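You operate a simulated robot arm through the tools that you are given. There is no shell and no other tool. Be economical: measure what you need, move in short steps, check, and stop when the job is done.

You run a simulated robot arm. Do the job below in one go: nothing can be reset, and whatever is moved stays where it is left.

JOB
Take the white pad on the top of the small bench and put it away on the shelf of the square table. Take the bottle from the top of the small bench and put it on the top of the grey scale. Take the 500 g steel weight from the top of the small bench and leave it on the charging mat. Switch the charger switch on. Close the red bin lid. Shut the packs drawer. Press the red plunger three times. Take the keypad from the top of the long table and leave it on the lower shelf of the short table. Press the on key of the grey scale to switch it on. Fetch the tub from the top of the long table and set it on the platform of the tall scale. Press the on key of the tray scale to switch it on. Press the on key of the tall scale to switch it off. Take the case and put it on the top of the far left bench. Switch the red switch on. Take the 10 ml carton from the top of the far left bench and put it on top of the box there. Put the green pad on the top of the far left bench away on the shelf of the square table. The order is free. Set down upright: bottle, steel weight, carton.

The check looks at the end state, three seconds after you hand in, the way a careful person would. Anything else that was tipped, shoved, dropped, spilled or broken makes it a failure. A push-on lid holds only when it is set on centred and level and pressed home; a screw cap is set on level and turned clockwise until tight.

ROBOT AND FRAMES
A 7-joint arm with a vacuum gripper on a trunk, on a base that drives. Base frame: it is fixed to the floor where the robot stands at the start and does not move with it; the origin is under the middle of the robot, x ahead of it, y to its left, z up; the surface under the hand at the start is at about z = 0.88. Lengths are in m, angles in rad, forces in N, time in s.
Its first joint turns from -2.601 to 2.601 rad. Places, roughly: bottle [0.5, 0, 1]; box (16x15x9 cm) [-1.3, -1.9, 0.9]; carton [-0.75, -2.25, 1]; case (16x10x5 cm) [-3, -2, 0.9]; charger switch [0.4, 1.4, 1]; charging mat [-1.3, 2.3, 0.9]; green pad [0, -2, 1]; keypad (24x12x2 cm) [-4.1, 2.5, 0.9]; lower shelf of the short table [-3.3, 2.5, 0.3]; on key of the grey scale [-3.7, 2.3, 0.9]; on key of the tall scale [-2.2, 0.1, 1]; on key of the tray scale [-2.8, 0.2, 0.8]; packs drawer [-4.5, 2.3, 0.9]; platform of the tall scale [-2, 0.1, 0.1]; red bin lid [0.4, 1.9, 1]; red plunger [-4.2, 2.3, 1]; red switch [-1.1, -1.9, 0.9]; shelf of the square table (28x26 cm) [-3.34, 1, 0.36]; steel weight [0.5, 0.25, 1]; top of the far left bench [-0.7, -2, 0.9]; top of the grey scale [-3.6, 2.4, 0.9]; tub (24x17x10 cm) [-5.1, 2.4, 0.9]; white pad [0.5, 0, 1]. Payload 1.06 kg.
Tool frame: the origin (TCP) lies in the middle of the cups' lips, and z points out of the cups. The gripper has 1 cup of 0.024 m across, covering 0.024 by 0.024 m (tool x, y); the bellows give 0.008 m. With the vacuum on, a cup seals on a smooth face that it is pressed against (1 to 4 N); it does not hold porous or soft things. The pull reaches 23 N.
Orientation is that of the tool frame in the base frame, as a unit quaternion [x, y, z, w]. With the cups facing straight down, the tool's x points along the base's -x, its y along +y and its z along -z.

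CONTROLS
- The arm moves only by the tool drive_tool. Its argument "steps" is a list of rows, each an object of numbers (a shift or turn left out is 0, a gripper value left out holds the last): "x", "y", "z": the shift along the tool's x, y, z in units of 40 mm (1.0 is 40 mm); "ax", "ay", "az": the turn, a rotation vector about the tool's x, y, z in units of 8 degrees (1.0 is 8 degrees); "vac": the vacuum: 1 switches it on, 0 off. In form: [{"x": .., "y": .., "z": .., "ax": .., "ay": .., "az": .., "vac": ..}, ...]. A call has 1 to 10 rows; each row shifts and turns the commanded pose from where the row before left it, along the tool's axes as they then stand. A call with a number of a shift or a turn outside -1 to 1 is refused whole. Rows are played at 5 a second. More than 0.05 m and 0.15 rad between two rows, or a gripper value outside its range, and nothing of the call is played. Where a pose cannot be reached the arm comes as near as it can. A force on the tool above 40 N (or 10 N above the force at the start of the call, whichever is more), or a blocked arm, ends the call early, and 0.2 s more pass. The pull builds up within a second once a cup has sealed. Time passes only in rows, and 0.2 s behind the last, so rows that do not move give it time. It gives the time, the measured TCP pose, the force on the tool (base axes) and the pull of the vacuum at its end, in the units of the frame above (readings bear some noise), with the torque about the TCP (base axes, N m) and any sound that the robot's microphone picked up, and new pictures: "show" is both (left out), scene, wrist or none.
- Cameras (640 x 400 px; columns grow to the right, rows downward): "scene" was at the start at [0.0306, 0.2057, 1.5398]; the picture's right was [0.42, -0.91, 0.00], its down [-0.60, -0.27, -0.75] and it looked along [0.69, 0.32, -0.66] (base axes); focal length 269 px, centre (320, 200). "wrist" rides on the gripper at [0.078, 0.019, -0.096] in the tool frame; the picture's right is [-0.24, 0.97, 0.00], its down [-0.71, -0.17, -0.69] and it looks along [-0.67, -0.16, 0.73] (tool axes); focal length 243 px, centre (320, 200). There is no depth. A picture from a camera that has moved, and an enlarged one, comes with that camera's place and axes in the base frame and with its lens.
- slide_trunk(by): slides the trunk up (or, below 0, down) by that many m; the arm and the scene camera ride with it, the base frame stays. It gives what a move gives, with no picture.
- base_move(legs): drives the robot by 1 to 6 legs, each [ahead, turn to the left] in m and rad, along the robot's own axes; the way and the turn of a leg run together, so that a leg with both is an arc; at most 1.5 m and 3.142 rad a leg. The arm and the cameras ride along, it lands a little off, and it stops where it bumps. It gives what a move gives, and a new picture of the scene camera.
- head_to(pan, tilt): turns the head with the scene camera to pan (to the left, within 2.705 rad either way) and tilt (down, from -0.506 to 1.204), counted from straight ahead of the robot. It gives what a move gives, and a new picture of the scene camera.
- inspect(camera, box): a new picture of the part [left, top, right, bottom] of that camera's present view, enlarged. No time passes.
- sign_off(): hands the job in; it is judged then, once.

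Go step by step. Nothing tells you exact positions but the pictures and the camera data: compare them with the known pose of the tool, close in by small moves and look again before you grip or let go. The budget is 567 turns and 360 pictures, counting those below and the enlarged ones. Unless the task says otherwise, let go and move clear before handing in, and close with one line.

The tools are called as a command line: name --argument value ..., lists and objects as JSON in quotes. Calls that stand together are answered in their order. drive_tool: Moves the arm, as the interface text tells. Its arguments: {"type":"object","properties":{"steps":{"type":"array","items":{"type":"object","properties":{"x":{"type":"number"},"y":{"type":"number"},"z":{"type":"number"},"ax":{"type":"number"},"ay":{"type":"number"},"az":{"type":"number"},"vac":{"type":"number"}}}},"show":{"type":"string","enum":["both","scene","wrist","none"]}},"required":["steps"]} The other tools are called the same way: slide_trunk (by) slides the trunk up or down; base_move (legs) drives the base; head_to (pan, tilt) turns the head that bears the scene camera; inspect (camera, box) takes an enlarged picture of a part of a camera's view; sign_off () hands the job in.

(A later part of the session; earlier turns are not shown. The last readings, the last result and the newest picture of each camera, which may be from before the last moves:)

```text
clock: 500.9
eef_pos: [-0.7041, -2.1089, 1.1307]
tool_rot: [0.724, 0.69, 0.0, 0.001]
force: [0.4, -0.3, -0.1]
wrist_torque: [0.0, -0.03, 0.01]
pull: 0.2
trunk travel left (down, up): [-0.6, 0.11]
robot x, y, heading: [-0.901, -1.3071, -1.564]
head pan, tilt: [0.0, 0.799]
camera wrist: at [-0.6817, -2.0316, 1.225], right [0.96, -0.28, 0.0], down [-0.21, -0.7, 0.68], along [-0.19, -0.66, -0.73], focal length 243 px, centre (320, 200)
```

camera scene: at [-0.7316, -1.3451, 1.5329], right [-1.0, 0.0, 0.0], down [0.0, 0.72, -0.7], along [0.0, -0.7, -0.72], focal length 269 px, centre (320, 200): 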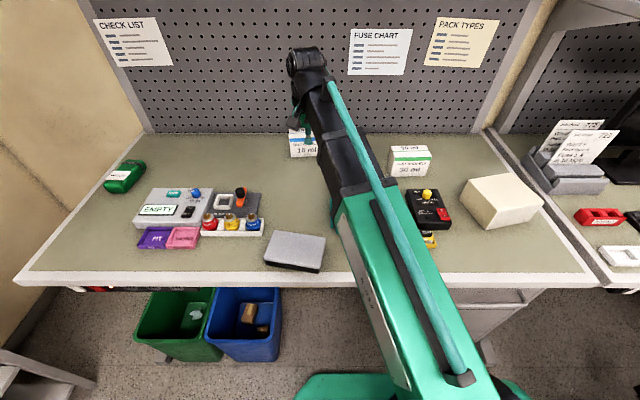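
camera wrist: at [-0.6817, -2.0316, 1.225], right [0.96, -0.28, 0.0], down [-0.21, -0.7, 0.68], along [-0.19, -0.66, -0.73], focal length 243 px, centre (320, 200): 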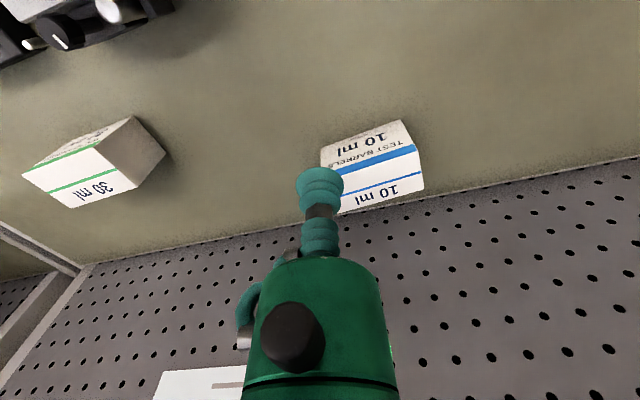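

base_move --legs '[[0.03, 0]]'

drive_tool --steps '[{"y": 1}, {"x": -1}, {"x": -1}, {"x": -0.5, "y": 0.1}, {"z": 1}, {"z": 1}]' --show "wrist"

```text
clock: 501.7
eef_pos: [-0.7027, -2.1382, 1.1313]
tool_rot: [0.724, 0.69, 0.0, -0.001]
force: [0.1, -0.9, 0.1]
wrist_torque: [-0.02, 0.03, 0.02]
pull: 0.1
trunk travel left (down, up): [-0.6, 0.11]
robot x, y, heading: [-0.8998, -1.3423, -1.569]
head pan, tilt: [0.0, 0.799]
camera scene: at [-0.7313, -1.3763, 1.5328], right [-1.0, 0.0, 0.0], down [0.0, 0.72, -0.7], along [0.0, -0.7, -0.72], focal length 269 px, centre (320, 200)
```

scene: 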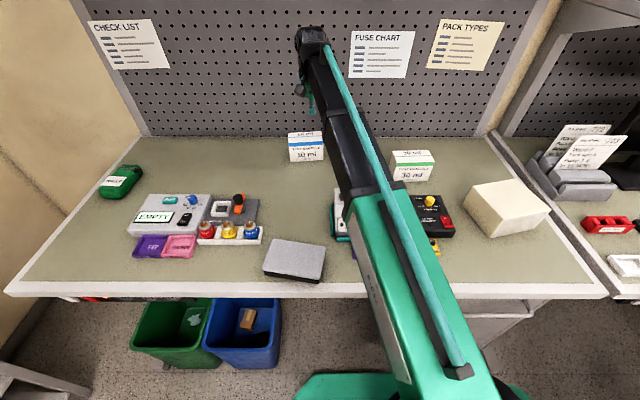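

```text
clock: 503.1
eef_pos: [-0.6651, -2.2392, 1.0516]
tool_rot: [0.725, 0.689, 0.0, 0.0]
force: [1.1, 0.0, 0.5]
wrist_torque: [0.0, 0.0, 0.03]
pull: 0.0
trunk travel left (down, up): [-0.6, 0.11]
robot x, y, heading: [-0.9003, -1.344, -1.571]
head pan, tilt: [0.0, 0.799]
camera wrist: at [-0.6426, -2.1625, 1.1445], right [0.96, -0.28, 0.0], down [-0.21, -0.7, 0.68], along [-0.19, -0.66, -0.73], focal length 243 px, centre (320, 200)
```

wrist: 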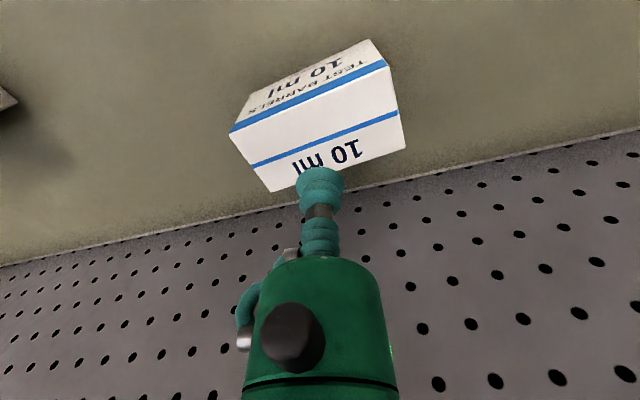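

drive_tool --steps '[{"x": -0.12, "vac": 1}, {"z": 1}, {"z": 0.6}, {"z": 0.25}, {"z": 0.15}]' --show "none"

```text
clock: 504.3
eef_pos: [-0.6657, -2.2431, 0.9721]
tool_rot: [0.724, 0.689, -0.001, 0.0]
force: [0.1, 0.3, 0.4]
wrist_torque: [0.0, 0.0, -0.04]
pull: 22.4
trunk travel left (down, up): [-0.6, 0.11]
robot x, y, heading: [-0.9034, -1.3384, -1.567]
head pan, tilt: [0.0, 0.799]
```

drive_tool --steps '[{"z": -0.3}, {"z": -0.7}, {"z": -1}, {"z": -1}, {"z": -1}, {"z": -0.8}, {"x": 1}, {"x": 1}, {"x": 1}, {"x": 1}]' --show "none"

drive_tool --steps '[{"x": 1}, {"x": 1}, {"x": 1}, {"y": -1}, {"y": -1}, {"y": -1}, {"y": -1}, {"y": -1}, {"y": -1}, {"y": -1}]' --show "none"

drive_tool --steps '[{"y": -1}, {"y": -1}, {"y": -1}, {"y": -1}, {"y": -1}]' --show "both"

```text
clock: 506.5
eef_pos: [-0.6571, -2.0842, 1.1636]
tool_rot: [0.724, 0.689, 0.0, 0.0]
force: [-0.5, -0.1, -1.9]
wrist_torque: [0.02, -0.01, -0.02]
pull: 22.6
trunk travel left (down, up): [-0.6, 0.11]
robot x, y, heading: [-0.9022, -1.3401, -1.568]
head pan, tilt: [0.0, 0.799]
```

```text
clock: 508.7
eef_pos: [-0.9193, -1.9532, 1.1619]
tool_rot: [0.726, 0.687, -0.003, 0.001]
force: [-2.1, -1.4, -3.6]
wrist_torque: [-0.05, -0.14, 0.11]
pull: 22.8
trunk travel left (down, up): [-0.6, 0.11]
robot x, y, heading: [-0.8997, -1.3416, -1.563]
head pan, tilt: [0.0, 0.799]
stopped in row 10: the force on the tool passed its limit at 50 N (the readings are from after the stop); the commanded pose is now the measured one
```

```text
clock: 509.3
eef_pos: [-0.9937, -1.9497, 1.1629]
tool_rot: [0.727, 0.686, -0.005, 0.004]
force: [-0.1, 0.5, -2.4]
wrist_torque: [-0.01, -0.07, 0.0]
pull: 23.6
trunk travel left (down, up): [-0.6, 0.11]
robot x, y, heading: [-0.9014, -1.3398, -1.566]
head pan, tilt: [0.0, 0.799]
stopped in row 3: the force on the tool passed its limit at 47 N (the readings are from after the stop); the commanded pose is now the measured one
camera scene: at [-0.7313, -1.3754, 1.5329], right [-1.0, 0.0, 0.0], down [0.0, 0.72, -0.7], along [0.0, -0.7, -0.72], focal length 269 px, centre (320, 200)
camera wrist: at [-0.9701, -1.8722, 1.2555], right [0.96, -0.29, 0.0], down [-0.21, -0.69, 0.69], along [-0.2, -0.66, -0.72], focal length 243 px, centre (320, 200)
```

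scene: 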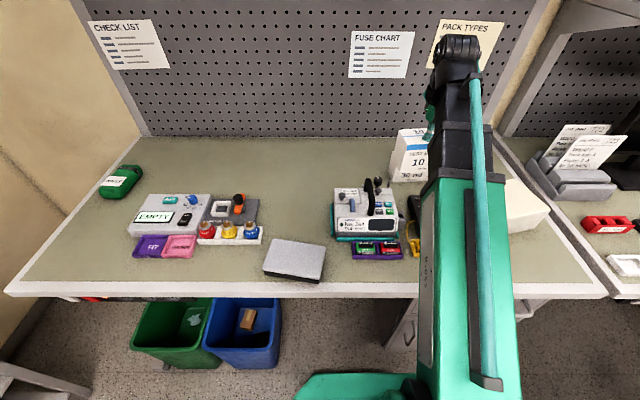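
wrist: 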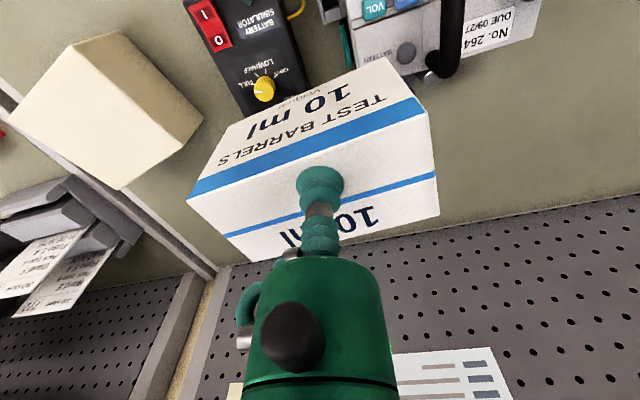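

drive_tool --steps '[{"x": -1}, {"x": -0.7, "ay": 0.09}, {"y": -1}, {"y": -1}, {"y": -1}, {"y": -1}, {"y": -1}, {"y": -1}, {"y": -1}, {"x": 0.8}]' --show "wrist"

```text
clock: 511.5
eef_pos: [-1.2736, -1.9688, 1.164]
tool_rot: [0.729, 0.685, -0.001, 0.0]
force: [0.1, 0.5, -2.6]
wrist_torque: [0.06, -0.01, -0.03]
pull: 23.0
trunk travel left (down, up): [-0.6, 0.11]
robot x, y, heading: [-0.9019, -1.3396, -1.57]
head pan, tilt: [0.0, 0.799]
camera wrist: at [-1.2517, -1.8916, 1.2585], right [0.96, -0.29, 0.0], down [-0.21, -0.7, 0.68], along [-0.2, -0.65, -0.73], focal length 243 px, centre (320, 200)
```

wrist: 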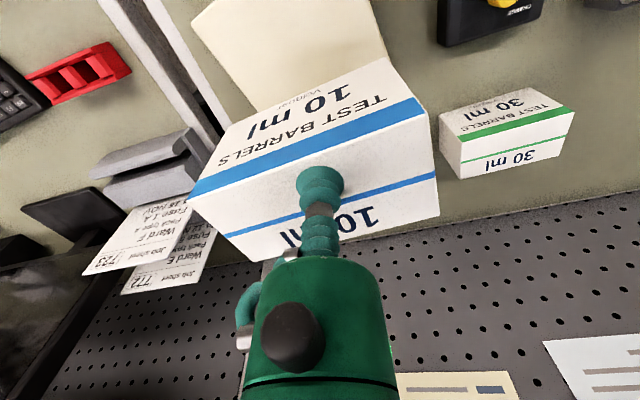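

drive_tool --steps '[{"z": 0.9, "y": -0.3}, {"x": 0.6}, {"x": 0.6}]' --show "both"

inspect --camera "scene" --box '[420, 100, 580, 260]'

```text
clock: 512.3
eef_pos: [-1.285, -1.92, 1.1278]
tool_rot: [0.728, 0.686, 0.0, 0.001]
force: [0.4, 0.0, -2.1]
wrist_torque: [0.05, 0.0, -0.02]
pull: 22.8
trunk travel left (down, up): [-0.6, 0.11]
robot x, y, heading: [-0.8992, -1.339, -1.569]
head pan, tilt: [0.0, 0.799]
camera scene: at [-0.7315, -1.3751, 1.5329], right [-1.0, 0.0, 0.0], down [0.0, 0.72, -0.7], along [0.0, -0.7, -0.72], focal length 269 px, centre (320, 200)
camera wrist: at [-1.2611, -1.8428, 1.2214], right [0.96, -0.29, 0.0], down [-0.21, -0.7, 0.68], along [-0.2, -0.65, -0.73], focal length 243 px, centre (320, 200)
```

scene: 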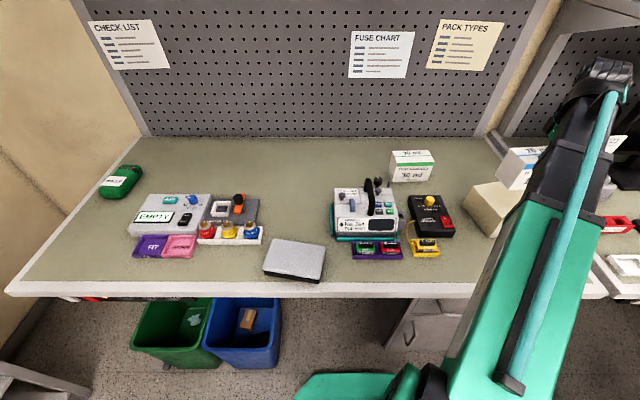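
wrist: 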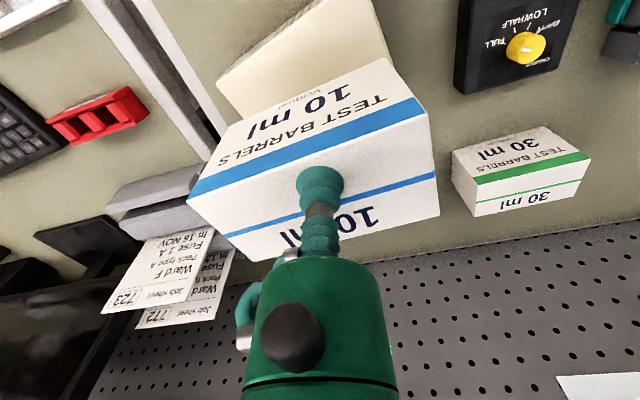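

```text
2.50 times, centred on (500, 180) of scene
camera zoom: at [-0.7315, -1.3751, 1.5329], right [-1.0, 0.0, 0.0], down [0.0, 0.72, -0.7], along [0.0, -0.7, -0.72], focal length 672 px, centre (-130, 250)
```

zoom: 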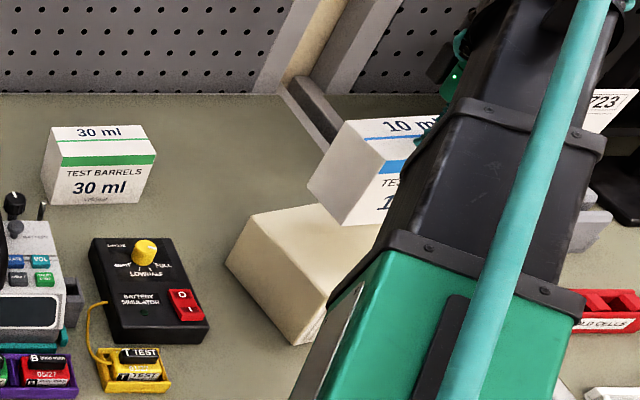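

drive_tool --steps '[{"z": 0.6}, {"z": 0.4}, {"z": 0.2}]' --show "none"

drive_tool --steps '[{"z": 0.15}, {"z": 0.15}]' --show "none"

```text
clock: 513.1
eef_pos: [-1.2852, -1.9209, 1.0802]
tool_rot: [0.728, 0.685, 0.0, 0.001]
force: [0.2, -0.4, -3.0]
wrist_torque: [0.03, -0.02, -0.01]
pull: 23.2
trunk travel left (down, up): [-0.6, 0.11]
robot x, y, heading: [-0.9029, -1.3436, -1.568]
head pan, tilt: [0.0, 0.799]
```

```text
clock: 513.7
eef_pos: [-1.2853, -1.9214, 1.0686]
tool_rot: [0.727, 0.686, 0.001, 0.0]
force: [-0.7, 0.0, -1.5]
wrist_torque: [0.03, -0.01, -0.02]
pull: 23.0
trunk travel left (down, up): [-0.6, 0.11]
robot x, y, heading: [-0.901, -1.3389, -1.564]
head pan, tilt: [0.0, 0.799]
```

drive_tool --steps '[{"z": 0.12}, {"z": 0.1}]' --show "none"

inspect --camera "scene" --box '[420, 100, 580, 260]'

```text
clock: 514.3
eef_pos: [-1.2846, -1.9186, 1.0604]
tool_rot: [0.727, 0.686, -0.002, 0.0]
force: [-1.1, 0.2, 14.3]
wrist_torque: [0.05, 0.0, 0.02]
pull: 23.1
trunk travel left (down, up): [-0.6, 0.11]
robot x, y, heading: [-0.8985, -1.3385, -1.564]
head pan, tilt: [0.0, 0.799]
```

```text
2.50 times, centred on (500, 180) of scene
camera zoom: at [-0.731, -1.3743, 1.5333], right [-1.0, 0.0, 0.0], down [0.0, 0.72, -0.7], along [0.0, -0.7, -0.72], focal length 672 px, centre (-130, 250)
```

zoom: 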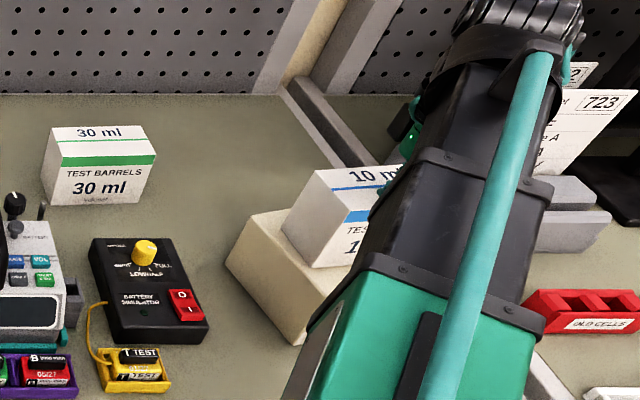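

Touching the box top. Release and lift.

drive_tool --steps '[{"z": -0.08, "vac": 0}, {}, {}, {}, {"z": -0.3}, {"z": -1}, {"z": -1}]' --show "wrist"

inspect --camera "scene" --box '[420, 100, 580, 260]'

```text
clock: 515.9
eef_pos: [-1.2852, -1.9206, 1.1544]
tool_rot: [0.728, 0.686, 0.001, 0.0]
force: [0.4, -0.5, 0.3]
wrist_torque: [0.01, 0.0, 0.0]
pull: 0.0
trunk travel left (down, up): [-0.6, 0.11]
robot x, y, heading: [-0.8977, -1.339, -1.567]
head pan, tilt: [0.0, 0.799]
camera wrist: at [-1.2607, -1.844, 1.2483], right [0.96, -0.29, 0.0], down [-0.21, -0.7, 0.68], along [-0.2, -0.65, -0.73], focal length 243 px, centre (320, 200)
```

wrist: 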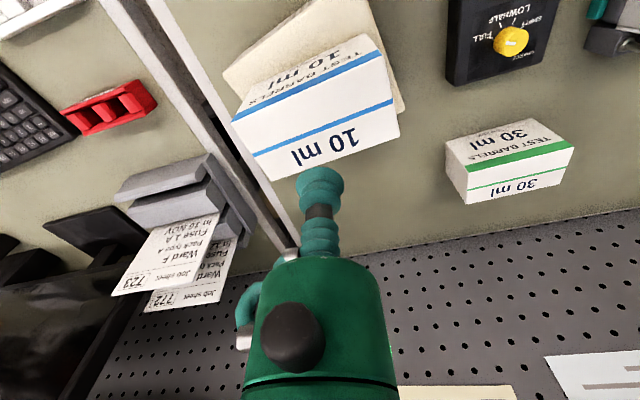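

```text
2.50 times, centred on (500, 180) of scene
camera zoom: at [-0.7315, -1.3751, 1.5328], right [-1.0, 0.0, 0.0], down [0.0, 0.72, -0.7], along [0.0, -0.7, -0.72], focal length 672 px, centre (-130, 250)
```

zoom: 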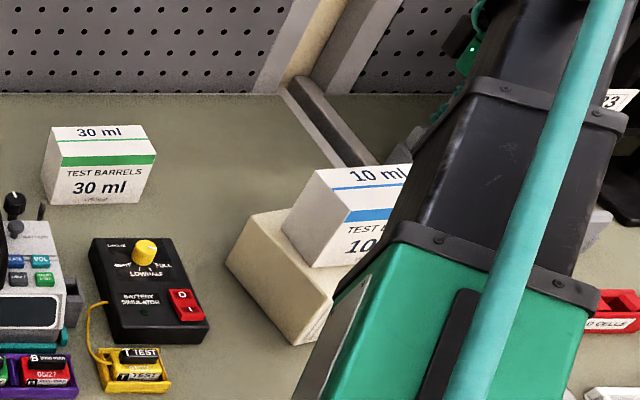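

The carton stands on the box. Now the red switch on the black battery simulator; I back up a bit for reach.

base_move --legs '[[-0.13, 0]]'

drive_tool --steps '[{"y": 1}, {"y": 1}, {"y": 1}, {"y": 1}, {"y": 0.4, "x": -0.5}, {"x": -1}, {"x": -1}, {"z": 1}, {"z": 1}]' --show "wrist"

inspect --camera "wrist" --box '[200, 20, 440, 180]'

```text
clock: 517.2
eef_pos: [-1.2837, -1.7872, 1.1546]
tool_rot: [0.728, 0.686, 0.0, 0.001]
force: [0.0, 0.5, -0.6]
wrist_torque: [-0.02, -0.03, 0.0]
pull: 0.0
trunk travel left (down, up): [-0.6, 0.11]
robot x, y, heading: [-0.8992, -1.2106, -1.562]
head pan, tilt: [0.0, 0.799]
camera scene: at [-0.732, -1.2423, 1.5329], right [-1.0, 0.0, 0.0], down [0.0, 0.72, -0.7], along [0.0, -0.7, -0.72], focal length 269 px, centre (320, 200)
```

scene: 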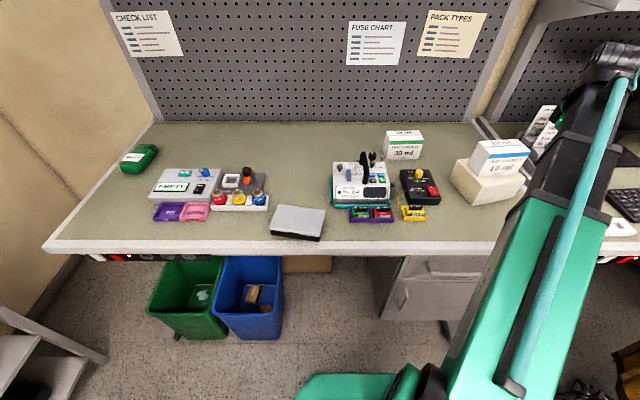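

```text
clock: 519.2
eef_pos: [-1.1149, -1.901, 1.0739]
tool_rot: [0.728, 0.686, 0.0, 0.0]
force: [0.4, -0.7, 0.3]
wrist_torque: [-0.01, 0.01, 0.01]
pull: 0.0
trunk travel left (down, up): [-0.6, 0.11]
robot x, y, heading: [-0.9019, -1.2045, -1.564]
head pan, tilt: [0.0, 0.799]
camera wrist: at [-1.0908, -1.8228, 1.1678], right [0.96, -0.29, 0.0], down [-0.21, -0.7, 0.68], along [-0.2, -0.65, -0.73], focal length 243 px, centre (320, 200)
```

wrist: 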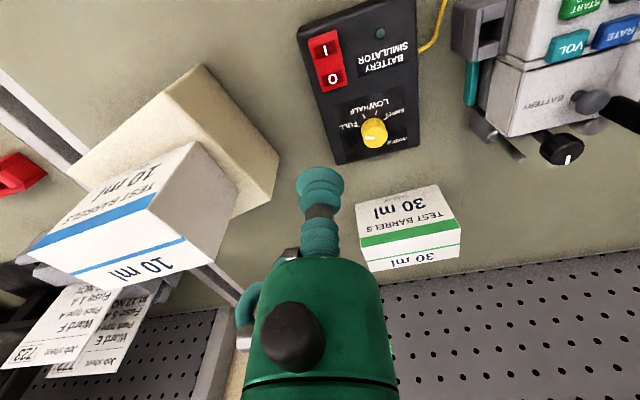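

```text
2.50 times, centred on (320, 100) of wrist
camera zoom: at [-1.0908, -1.8228, 1.1678], right [0.96, -0.29, 0.0], down [-0.21, -0.7, 0.68], along [-0.2, -0.65, -0.73], focal length 606 px, centre (320, 450)
```

zoom: 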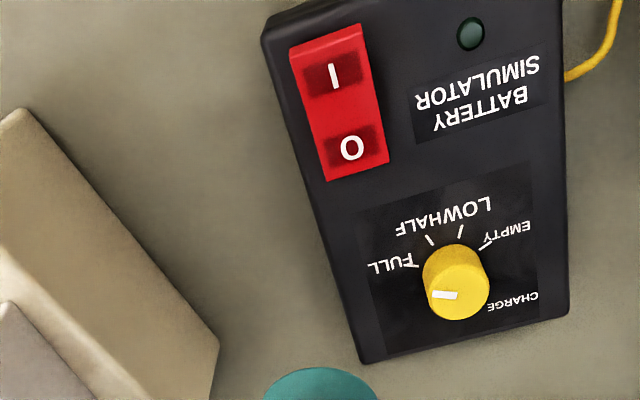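

drive_tool --steps '[{"x": 0.9, "y": 0.25}, {"z": 1}, {"z": 1}, {"z": 1}, {"z": 0.5}, {"z": 0.2}]' --show "wrist"

```text
clock: 520.6
eef_pos: [-1.1022, -1.8628, 0.9259]
tool_rot: [0.728, 0.686, 0.001, -0.001]
force: [0.5, 0.8, 0.4]
wrist_torque: [0.01, 0.03, -0.02]
pull: 0.1
trunk travel left (down, up): [-0.6, 0.11]
robot x, y, heading: [-0.9037, -1.2086, -1.568]
head pan, tilt: [0.0, 0.799]
camera wrist: at [-1.0791, -1.7866, 1.0196], right [0.96, -0.29, 0.0], down [-0.21, -0.7, 0.69], along [-0.2, -0.66, -0.73], focal length 243 px, centre (320, 200)
```

wrist: 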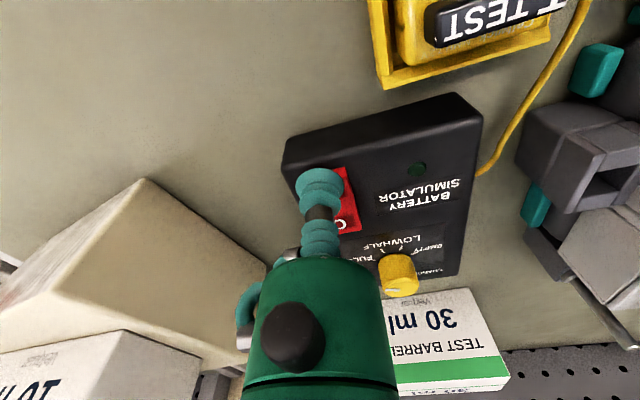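

drive_tool --steps '[{"y": 0.12, "x": -0.05}, {"z": 0.2}, {"z": 0.15}, {"z": 0.15}]' --show "none"

```text
clock: 521.6
eef_pos: [-1.0975, -1.8623, 0.9136]
tool_rot: [0.728, 0.686, -0.002, 0.001]
force: [1.8, 6.6, 31.0]
wrist_torque: [-0.17, 0.06, 0.06]
pull: 0.1
trunk travel left (down, up): [-0.6, 0.11]
robot x, y, heading: [-0.9016, -1.2105, -1.566]
head pan, tilt: [0.0, 0.799]
stopped in row 4: the force on the tool passed its limit at 48 N (the readings are from after the stop); the commanded pose is now the measured one
```

drive_tool --steps '[{"z": -1}, {"z": -1}, {"z": -1}, {"x": -0.9}]' --show "none"

inspect --camera "wrist" --box '[200, 20, 440, 180]'

```text
clock: 522.6
eef_pos: [-1.1001, -1.9032, 1.0301]
tool_rot: [0.728, 0.686, 0.0, -0.001]
force: [1.3, 0.3, 0.6]
wrist_torque: [0.01, -0.01, 0.0]
pull: 0.0
trunk travel left (down, up): [-0.6, 0.11]
robot x, y, heading: [-0.9019, -1.2087, -1.566]
head pan, tilt: [0.0, 0.799]
```

```text
2.50 times, centred on (320, 100) of wrist
camera zoom: at [-1.0774, -1.8259, 1.124], right [0.96, -0.29, 0.0], down [-0.21, -0.7, 0.69], along [-0.2, -0.66, -0.73], focal length 606 px, centre (320, 450)
```

zoom: 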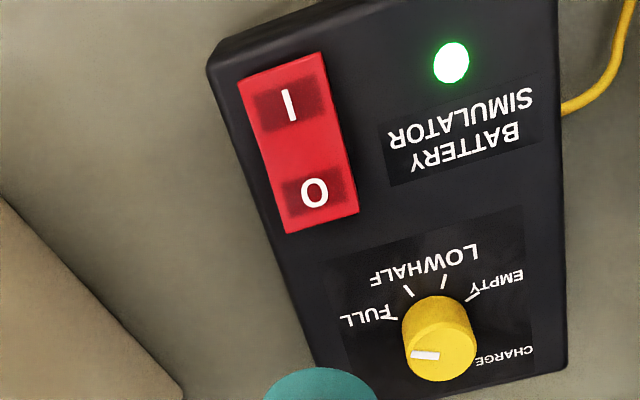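

The red switch is on (LED lit). Now I move left along the bench to the green pad.

drive_tool --steps '[{"z": -1}, {"z": -1}, {"z": -1}, {"z": -1}, {"z": -0.5}]' --show "none"

base_move --legs '[[-0.1, 0], [0, 1.3], [0.55, 0], [0, -1.3]]'

```text
clock: 523.8
eef_pos: [-1.1, -1.9039, 1.2091]
tool_rot: [0.728, 0.685, -0.007, 0.003]
force: [-2.2, -6.8, -11.2]
wrist_torque: [-0.16, 0.11, -0.03]
pull: 0.1
trunk travel left (down, up): [-0.6, 0.11]
robot x, y, heading: [-0.9037, -1.2075, -1.565]
head pan, tilt: [0.0, 0.799]
stopped in row 5: the force on the tool passed its limit at 49 N (the readings are from after the stop); the commanded pose is now the measured one
```

```text
clock: 534.2
eef_pos: [-0.5588, -1.949, 1.2075]
tool_rot: [0.724, 0.689, -0.006, 0.002]
force: [-2.8, -11.7, -26.8]
wrist_torque: [-0.84, 0.5, -0.14]
pull: 0.1
trunk travel left (down, up): [-0.6, 0.11]
robot x, y, heading: [-0.3693, -1.2529, -1.555]
head pan, tilt: [0.0, 0.799]
camera scene: at [-0.1979, -1.2851, 1.5329], right [-1.0, -0.01, 0.0], down [-0.01, 0.72, -0.7], along [0.01, -0.7, -0.72], focal length 269 px, centre (320, 200)
```

scene: 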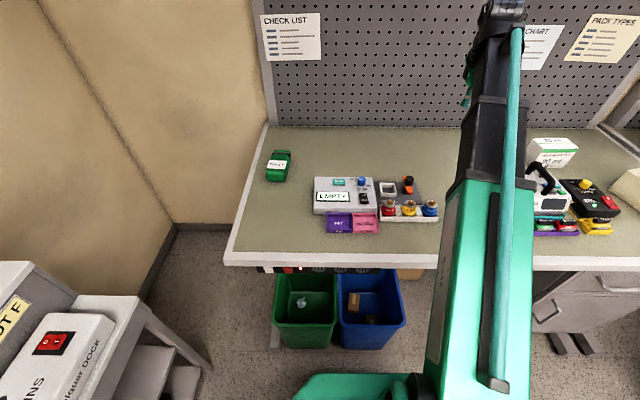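

drive_tool --steps '[{"z": 1}, {"z": 0.7, "x": -0.3}]' --show "none"

inspect --camera "scene" --box '[240, 130, 340, 200]'

```text
clock: 534.8
eef_pos: [-0.5605, -1.9618, 1.1395]
tool_rot: [0.724, 0.69, -0.007, 0.002]
force: [1.2, 0.0, -0.3]
wrist_torque: [0.01, 0.01, 0.02]
pull: 0.1
trunk travel left (down, up): [-0.6, 0.11]
robot x, y, heading: [-0.372, -1.2484, -1.56]
head pan, tilt: [0.0, 0.799]
```

```text
5.71 times, centred on (290, 165) of scene
camera zoom: at [-0.1979, -1.2854, 1.5329], right [-1.0, -0.01, 0.0], down [-0.01, 0.72, -0.7], along [0.01, -0.7, -0.72], focal length 1536 px, centre (491, 400)
```

zoom: 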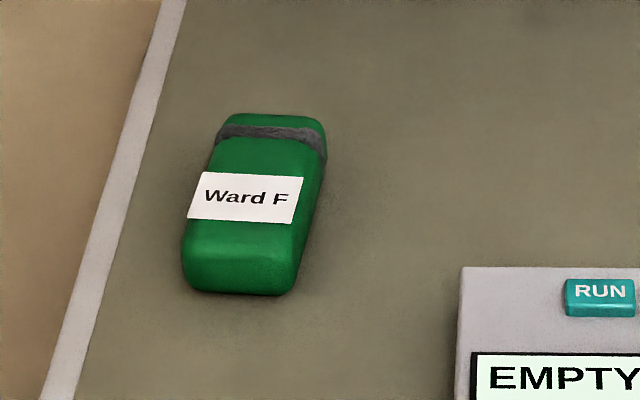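

drive_tool --steps '[{"y": 1, "ax": -0.05, "ay": 0.09}, {"y": 1}, {"y": 1}, {"y": 1}, {"y": 1}, {"y": 1}, {"y": 1}, {"y": 1}, {"y": 1}, {"y": 1}]' --show "none"

drive_tool --steps '[{"y": 1}, {"y": 1}, {"y": 1}, {"x": -1}, {"x": -1}, {"z": 1}, {"z": 1}, {"z": 0.5}]' --show "wrist"

```text
clock: 537.0
eef_pos: [-0.1604, -1.9801, 1.1414]
tool_rot: [0.724, 0.689, 0.0, -0.001]
force: [-0.4, 0.5, 0.9]
wrist_torque: [-0.02, 0.02, -0.01]
pull: 0.0
trunk travel left (down, up): [-0.6, 0.11]
robot x, y, heading: [-0.3676, -1.2522, -1.556]
head pan, tilt: [0.0, 0.799]
```

```text
clock: 538.8
eef_pos: [-0.0453, -2.0668, 1.0414]
tool_rot: [0.724, 0.689, 0.0, 0.001]
force: [-0.3, -1.1, 0.0]
wrist_torque: [-0.01, 0.06, 0.0]
pull: 0.0
trunk travel left (down, up): [-0.6, 0.11]
robot x, y, heading: [-0.3664, -1.2537, -1.555]
head pan, tilt: [0.0, 0.799]
camera wrist: at [-0.0222, -1.9896, 1.1355], right [0.96, -0.28, 0.0], down [-0.21, -0.7, 0.68], along [-0.19, -0.66, -0.73], focal length 243 px, centre (320, 200)
```

wrist: 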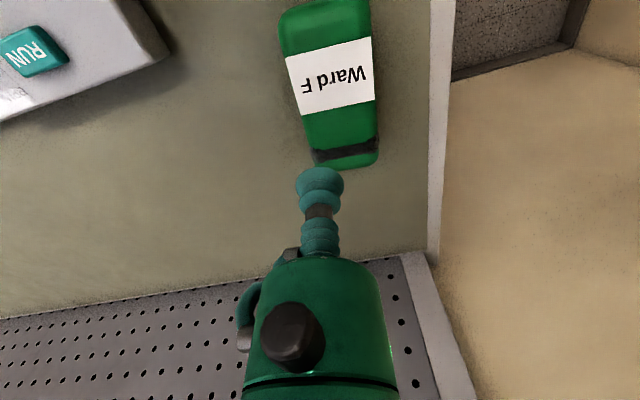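

drive_tool --steps '[{"y": 0.35, "x": 0.4, "vac": 1}, {"z": 1}, {"z": 1}, {"z": 0.6}, {"z": 0.25}, {"z": 0.15}]' --show "none"

```text
clock: 540.2
eef_pos: [-0.0294, -2.052, 0.924]
tool_rot: [0.724, 0.69, 0.001, 0.001]
force: [1.6, -2.7, 17.8]
wrist_torque: [0.05, 0.02, 0.03]
pull: 22.7
trunk travel left (down, up): [-0.6, 0.11]
robot x, y, heading: [-0.3671, -1.2536, -1.555]
head pan, tilt: [0.0, 0.799]
```

Sealed on the green pad. I lift it and take it around to the square table.

drive_tool --steps '[{"z": -0.3}, {"z": -0.7}, {"z": -1}, {"z": -1}, {"z": -1}, {"z": -1}, {"x": 1}, {"x": 1}]' --show "wrist"

base_move --legs '[[-1.3, 0], [-1.4, 0], [0, -1.55]]'

```text
clock: 542.0
eef_pos: [-0.0272, -1.969, 1.1225]
tool_rot: [0.724, 0.69, 0.0, 0.0]
force: [-0.2, 0.2, -3.0]
wrist_torque: [0.08, -0.01, -0.02]
pull: 23.1
trunk travel left (down, up): [-0.6, 0.11]
robot x, y, heading: [-0.3652, -1.2538, -1.552]
head pan, tilt: [0.0, 0.799]
camera wrist: at [-0.0041, -1.8932, 1.216], right [0.96, -0.28, 0.0], down [-0.21, -0.7, 0.68], along [-0.19, -0.66, -0.73], focal length 243 px, centre (320, 200)
```

wrist: 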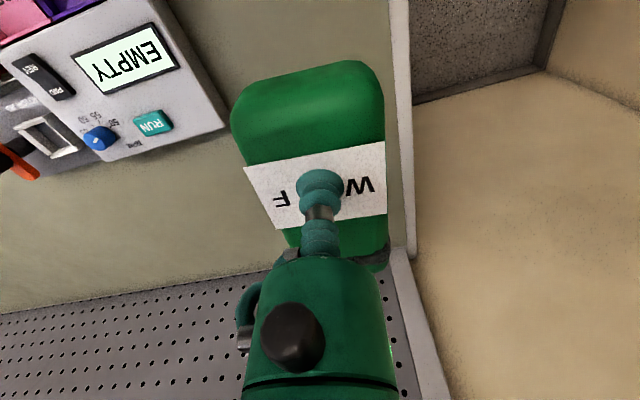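

```text
clock: 558.9
eef_pos: [-1.1242, 1.0882, 1.1211]
tool_rot: [1.0, -0.013, 0.0, 0.001]
force: [0.1, 0.2, -1.6]
wrist_torque: [0.0, -0.05, -0.01]
pull: 22.8
trunk travel left (down, up): [-0.6, 0.11]
robot x, y, heading: [-0.413, 1.4487, -3.097]
head pan, tilt: [0.0, 0.799]
camera scene: at [-0.4432, 1.2744, 1.5329], right [-0.04, 1.0, 0.0], down [0.72, 0.03, -0.7], along [-0.7, -0.03, -0.72], focal length 269 px, centre (320, 200)
```

scene: 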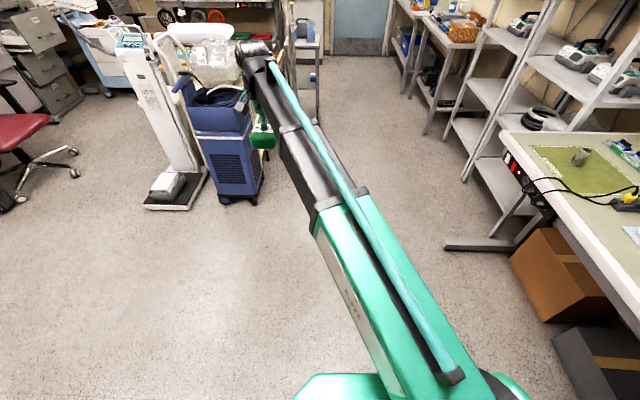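

drive_tool --steps '[{"y": -1}, {"y": -1}, {"y": -1}, {"y": -1}, {"y": -1}, {"y": -1}, {"y": -1}, {"y": -1}, {"x": -0.5}]' --show "none"

base_move --legs '[[0, -0.085], [1.5, 0], [1.0, 0]]'

```text
clock: 560.9
eef_pos: [-1.1361, 1.4089, 1.1193]
tool_rot: [1.0, -0.013, 0.001, 0.001]
force: [-0.1, 0.6, -3.4]
wrist_torque: [0.0, -0.06, -0.02]
pull: 23.2
trunk travel left (down, up): [-0.6, 0.11]
robot x, y, heading: [-0.4136, 1.4478, -3.103]
head pan, tilt: [0.0, 0.799]
```

```text
clock: 573.5
eef_pos: [-3.6313, 1.601, 1.12]
tool_rot: [0.998, -0.056, 0.0, 0.002]
force: [0.9, -0.1, -2.4]
wrist_torque: [0.0, -0.07, -0.01]
pull: 22.7
trunk travel left (down, up): [-0.6, 0.11]
robot x, y, heading: [-2.9028, 1.5773, 3.094]
head pan, tilt: [0.0, 0.799]
camera scene: at [-2.9518, 1.4089, 1.5329], right [0.05, 1.0, 0.0], down [0.72, -0.03, -0.7], along [-0.7, 0.03, -0.72], focal length 269 px, centre (320, 200)
```

scene: 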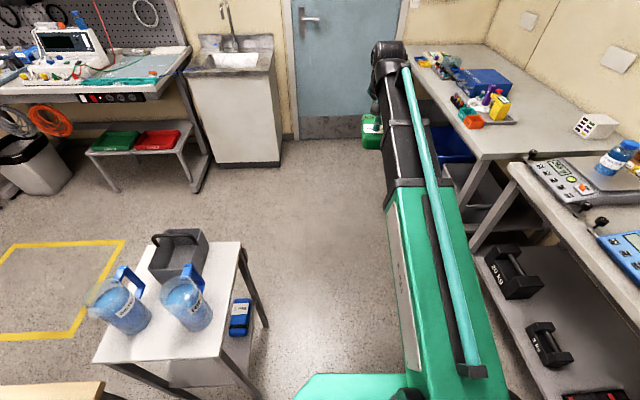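

base_move --legs '[[1.37, 0], [0, 1.62], [0.64, 0]]'

slide_trunk --by -0.4

slide_trunk --by -0.2

drive_tool --steps '[{"z": 0.6}, {"x": 1}, {"x": 1}, {"x": 0.8}]' --show "scene"

```text
clock: 587.5
eef_pos: [-4.3038, 0.2858, 1.1201]
tool_rot: [0.74, 0.673, 0.001, 0.001]
force: [0.3, -0.3, -2.8]
wrist_torque: [0.1, 0.0, 0.0]
pull: 22.6
trunk travel left (down, up): [-0.6, 0.11]
robot x, y, heading: [-4.2915, 1.012, -1.605]
head pan, tilt: [0.0, 0.799]
camera scene: at [-4.1234, 0.9686, 1.5329], right [-1.0, 0.03, 0.0], down [0.02, 0.72, -0.7], along [-0.02, -0.7, -0.72], focal length 269 px, centre (320, 200)
```

scene: 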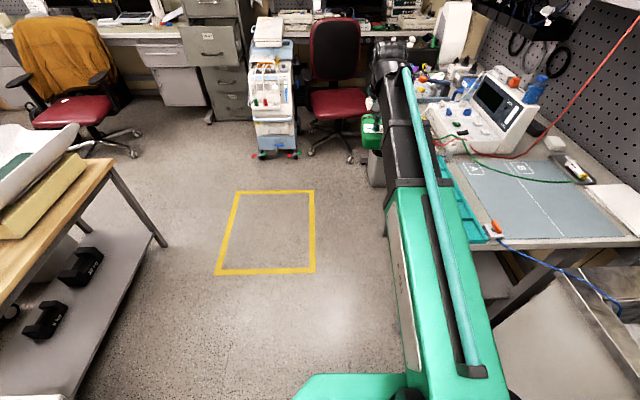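

```text
clock: 591.3
eef_pos: [-4.3031, 0.2858, 0.7204]
tool_rot: [0.74, 0.673, 0.001, 0.001]
force: [0.7, 0.1, -2.3]
wrist_torque: [0.11, 0.0, -0.01]
pull: 22.8
trunk travel left (down, up): [-0.2, 0.51]
robot x, y, heading: [-4.294, 1.0113, -1.6]
head pan, tilt: [0.0, 0.799]
```

```text
clock: 593.5
eef_pos: [-4.3043, 0.2879, 0.5205]
tool_rot: [0.74, 0.672, 0.001, 0.001]
force: [0.4, 1.0, -2.3]
wrist_torque: [0.12, -0.02, 0.0]
pull: 23.1
trunk travel left (down, up): [0.0, 0.71]
robot x, y, heading: [-4.2935, 1.0066, -1.602]
head pan, tilt: [0.0, 0.799]
```

```text
clock: 594.5
eef_pos: [-4.2913, 0.3993, 0.4963]
tool_rot: [0.739, 0.673, 0.0, 0.001]
force: [-0.1, 0.3, -2.1]
wrist_torque: [0.16, -0.05, 0.02]
pull: 23.3
trunk travel left (down, up): [0.0, 0.71]
robot x, y, heading: [-4.2887, 1.0075, -1.6]
head pan, tilt: [0.0, 0.799]
camera scene: at [-4.1234, 0.9689, 0.9329], right [-1.0, 0.03, 0.0], down [0.02, 0.72, -0.7], along [-0.02, -0.7, -0.72], focal length 269 px, centre (320, 200)
```

scene: 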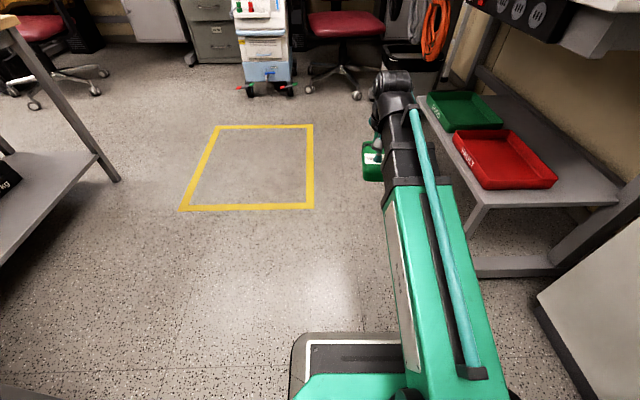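

base_move --legs '[[0, 1.6]]'

head_to --pan -0.2 --tilt 0.35

```text
clock: 598.8
eef_pos: [-3.6799, 1.026, 0.4957]
tool_rot: [0.032, 0.999, 0.001, 0.001]
force: [0.3, -0.2, -2.0]
wrist_torque: [-0.04, 0.09, -0.01]
pull: 22.5
trunk travel left (down, up): [0.0, 0.71]
robot x, y, heading: [-4.2914, 1.0097, 0.002]
head pan, tilt: [0.0, 0.799]
camera scene: at [-4.2566, 1.1798, 0.9329], right [0.0, -1.0, 0.0], down [-0.72, 0.0, -0.7], along [0.7, 0.0, -0.72], focal length 269 px, centre (320, 200)
```

scene: 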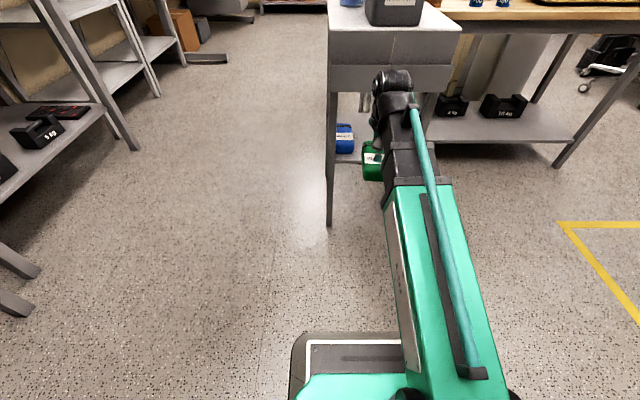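

```text
clock: 599.7
eef_pos: [-3.6805, 1.0264, 0.4957]
tool_rot: [0.032, 0.999, 0.002, -0.001]
force: [-0.2, -0.1, -2.6]
wrist_torque: [0.0, 0.1, 0.0]
pull: 22.6
trunk travel left (down, up): [0.0, 0.71]
robot x, y, heading: [-4.2935, 1.0075, -0.004]
head pan, tilt: [-0.201, 0.351]
camera scene: at [-4.246, 1.1612, 0.9724], right [-0.2, -0.98, 0.0], down [-0.34, 0.07, -0.94], along [0.92, -0.19, -0.34], focal length 269 px, centre (320, 200)
```

scene: 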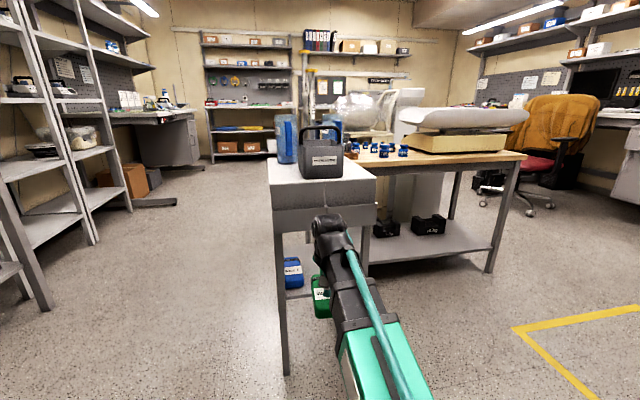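

The west face has a deep apron, so I'll go in from the north side of the square table instead, parking parallel to the aisle with the arm reaching sideways.

base_move --legs '[[0, -1.57], [-0.6, 0], [0, -1.39]]'

base_move --legs '[[-1.0, 0]]'

base_move --legs '[[0, -0.18]]'

```text
clock: 610.3
eef_pos: [-4.8901, 1.4846, 0.4963]
tool_rot: [0.998, 0.058, 0.0, 0.002]
force: [0.8, -0.4, -3.6]
wrist_torque: [0.09, -0.02, -0.03]
pull: 22.9
trunk travel left (down, up): [0.0, 0.71]
robot x, y, heading: [-4.2933, 1.6112, -2.958]
head pan, tilt: [-0.201, 0.351]
camera scene: at [-4.3124, 1.4549, 0.9725], right [0.02, 1.0, 0.0], down [0.34, -0.01, -0.94], along [-0.94, 0.02, -0.34], focal length 269 px, centre (320, 200)
```

scene: 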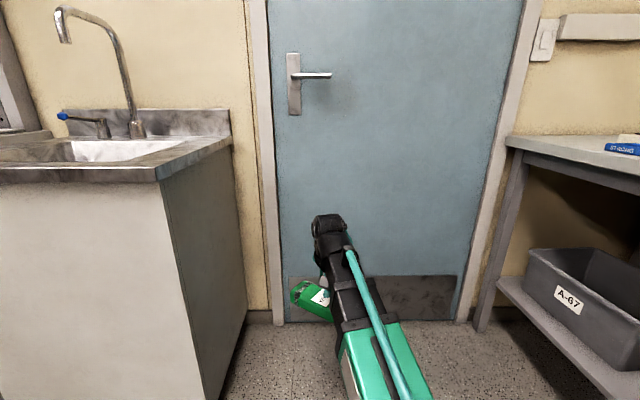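

```text
clock: 615.5
eef_pos: [-3.905, 1.667, 0.4944]
tool_rot: [0.999, 0.053, 0.0, 0.001]
force: [-0.5, -0.8, -1.1]
wrist_torque: [0.06, -0.03, 0.02]
pull: 23.0
trunk travel left (down, up): [0.0, 0.71]
robot x, y, heading: [-3.3072, 1.7904, -2.965]
head pan, tilt: [-0.201, 0.351]
camera scene: at [-3.3268, 1.6314, 0.9725], right [0.03, 1.0, 0.0], down [0.34, -0.01, -0.94], along [-0.94, 0.03, -0.34], focal length 269 px, centre (320, 200)
```

scene: 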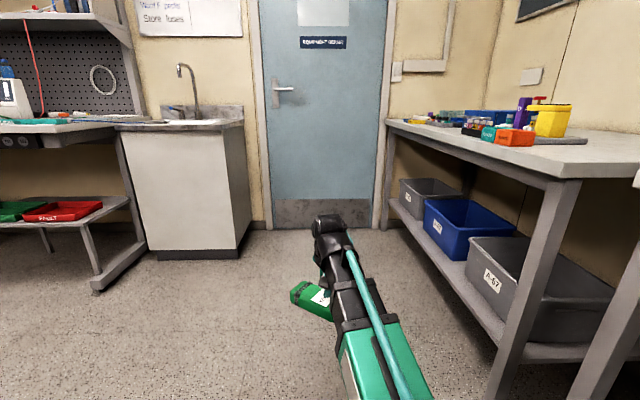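

```text
clock: 616.6
eef_pos: [-3.9164, 1.7767, 0.4953]
tool_rot: [0.999, -0.036, -0.001, 0.002]
force: [0.2, 0.4, -3.6]
wrist_torque: [0.07, -0.04, 0.03]
pull: 23.0
trunk travel left (down, up): [0.0, 0.71]
robot x, y, heading: [-3.3081, 1.7891, 3.131]
head pan, tilt: [-0.201, 0.351]
camera scene: at [-3.3546, 1.6375, 0.9725], right [0.21, 0.98, 0.0], down [0.34, -0.07, -0.94], along [-0.92, 0.19, -0.34], focal length 269 px, centre (320, 200)
```

scene: 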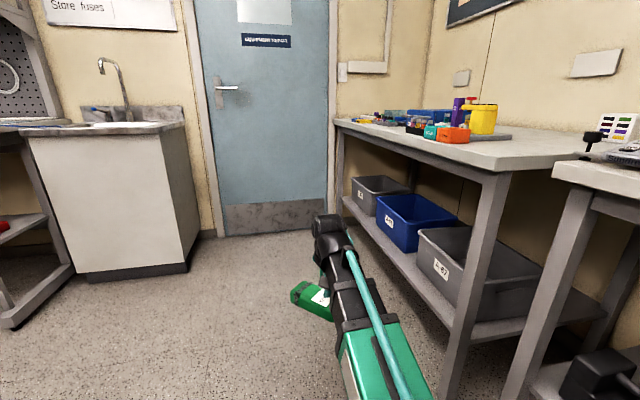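

head_to --pan 1.5 --tilt 0.6

```text
clock: 618.3
eef_pos: [-3.9176, 1.7764, 0.4951]
tool_rot: [0.999, -0.037, 0.0, 0.001]
force: [-1.5, 0.0, -2.8]
wrist_torque: [0.07, -0.04, 0.0]
pull: 22.6
trunk travel left (down, up): [0.0, 0.71]
robot x, y, heading: [-3.3047, 1.788, 3.132]
head pan, tilt: [1.499, 0.6]
camera scene: at [-3.2706, 1.5301, 0.9498], right [-1.0, 0.08, 0.0], down [0.05, 0.56, -0.83], along [-0.07, -0.82, -0.56], focal length 269 px, centre (320, 200)
```

scene: 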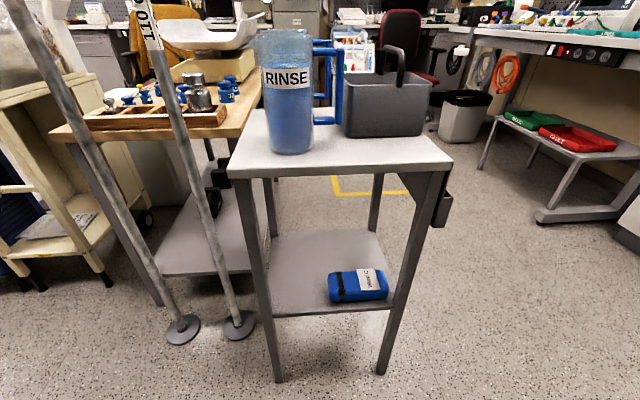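

The north side is open (underside ≈0.74). I rotate the pad so it is narrow, then swing the arm sideways toward the shelf.

drive_tool --steps '[{"az": -1}, {"az": -1}, {"az": -1}, {"az": -1}, {"az": -1}, {"az": -1}, {"az": -1}, {"az": -1}, {"az": -1}, {"az": -1}]' --show "none"

drive_tool --steps '[{"az": -0.75}, {"y": 0.5}]' --show "scene"

```text
clock: 620.5
eef_pos: [-3.917, 1.7767, 0.4964]
tool_rot: [0.788, 0.616, 0.0, 0.001]
force: [0.6, -0.5, -2.9]
wrist_torque: [0.04, 0.05, 0.04]
pull: 23.0
trunk travel left (down, up): [0.0, 0.71]
robot x, y, heading: [-3.3091, 1.7899, 3.139]
head pan, tilt: [1.499, 0.6]
```

```text
clock: 621.1
eef_pos: [-3.8963, 1.7749, 0.4946]
tool_rot: [0.755, 0.656, 0.0, 0.001]
force: [-0.2, 0.5, -2.5]
wrist_torque: [0.05, 0.07, -0.06]
pull: 22.8
trunk travel left (down, up): [0.0, 0.71]
robot x, y, heading: [-3.3084, 1.7886, 3.134]
head pan, tilt: [1.499, 0.6]
camera scene: at [-3.2706, 1.5301, 0.9498], right [-1.0, 0.08, 0.0], down [0.04, 0.56, -0.83], along [-0.07, -0.82, -0.56], focal length 269 px, centre (320, 200)
```

scene: 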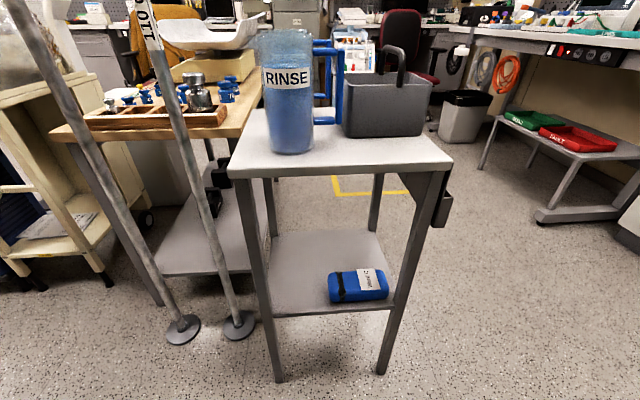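

drive_tool --steps '[{"az": -0.65}, {"x": -0.94, "y": 0.33}, {"x": -0.94, "y": 0.33}, {"x": -0.94, "y": 0.33}, {"x": -0.94, "y": 0.33}, {"x": -0.94, "y": 0.33}, {"x": -0.94, "y": 0.33}]' --show "none"

drive_tool --steps '[{"x": -0.79, "y": 0.67}, {"x": -0.79, "y": 0.67}, {"x": -0.79, "y": 0.67}, {"x": -0.79, "y": 0.67}, {"x": -0.79, "y": 0.67}, {"x": -0.79, "y": 0.67}]' --show "scene"

```text
clock: 622.7
eef_pos: [-3.8295, 1.5437, 0.4969]
tool_rot: [0.725, 0.689, -0.001, 0.001]
force: [0.2, -0.3, -2.5]
wrist_torque: [0.06, 0.08, -0.03]
pull: 23.7
trunk travel left (down, up): [0.0, 0.71]
robot x, y, heading: [-3.3045, 1.7857, 3.135]
head pan, tilt: [1.499, 0.6]
```

```text
clock: 624.1
eef_pos: [-3.6777, 1.346, 0.4974]
tool_rot: [0.726, 0.688, -0.001, 0.0]
force: [0.3, 0.1, -3.0]
wrist_torque: [0.05, 0.08, 0.02]
pull: 22.6
trunk travel left (down, up): [0.0, 0.71]
robot x, y, heading: [-3.3083, 1.7894, 3.134]
head pan, tilt: [1.499, 0.6]
camera scene: at [-3.2705, 1.5301, 0.9497], right [-1.0, 0.08, 0.0], down [0.04, 0.56, -0.82], along [-0.07, -0.82, -0.57], focal length 269 px, centre (320, 200)
```

scene: 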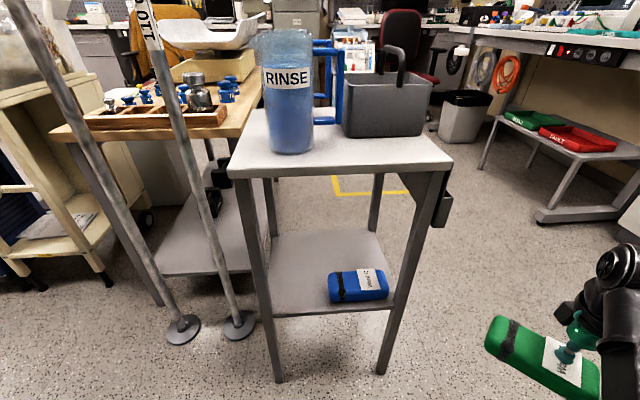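

drive_tool --steps '[{"x": -0.42, "y": 1}, {"x": -0.42, "y": 1}, {"x": -0.42, "y": 1}, {"x": -0.28, "y": 0.7}, {"x": -0.28, "y": 0.7}, {"x": -0.1, "y": 0.94}, {"x": -0.1, "y": 0.94}, {"x": -0.03, "y": 0.75}, {"x": -0.03, "y": 0.75}, {"x": -0.03, "y": 0.75}]' --show "scene"

```text
clock: 626.3
eef_pos: [-3.3423, 1.2452, 0.4967]
tool_rot: [0.725, 0.689, -0.001, 0.001]
force: [0.0, -0.2, -3.3]
wrist_torque: [0.06, 0.06, 0.01]
pull: 22.9
trunk travel left (down, up): [0.0, 0.71]
robot x, y, heading: [-3.3081, 1.7903, 3.135]
head pan, tilt: [1.499, 0.6]
camera scene: at [-3.2705, 1.53, 0.9497], right [-1.0, 0.08, 0.0], down [0.04, 0.56, -0.82], along [-0.07, -0.82, -0.57], focal length 269 px, centre (320, 200)
```

scene: 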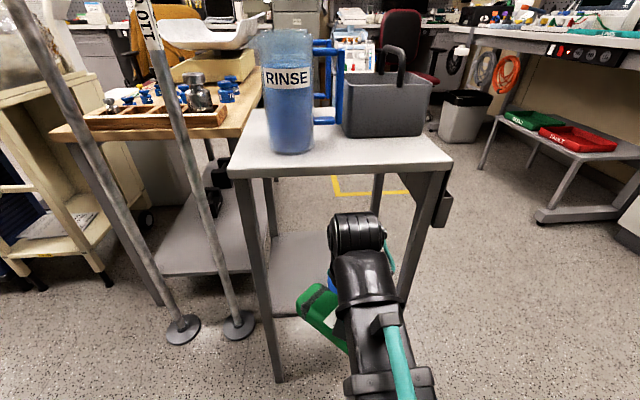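

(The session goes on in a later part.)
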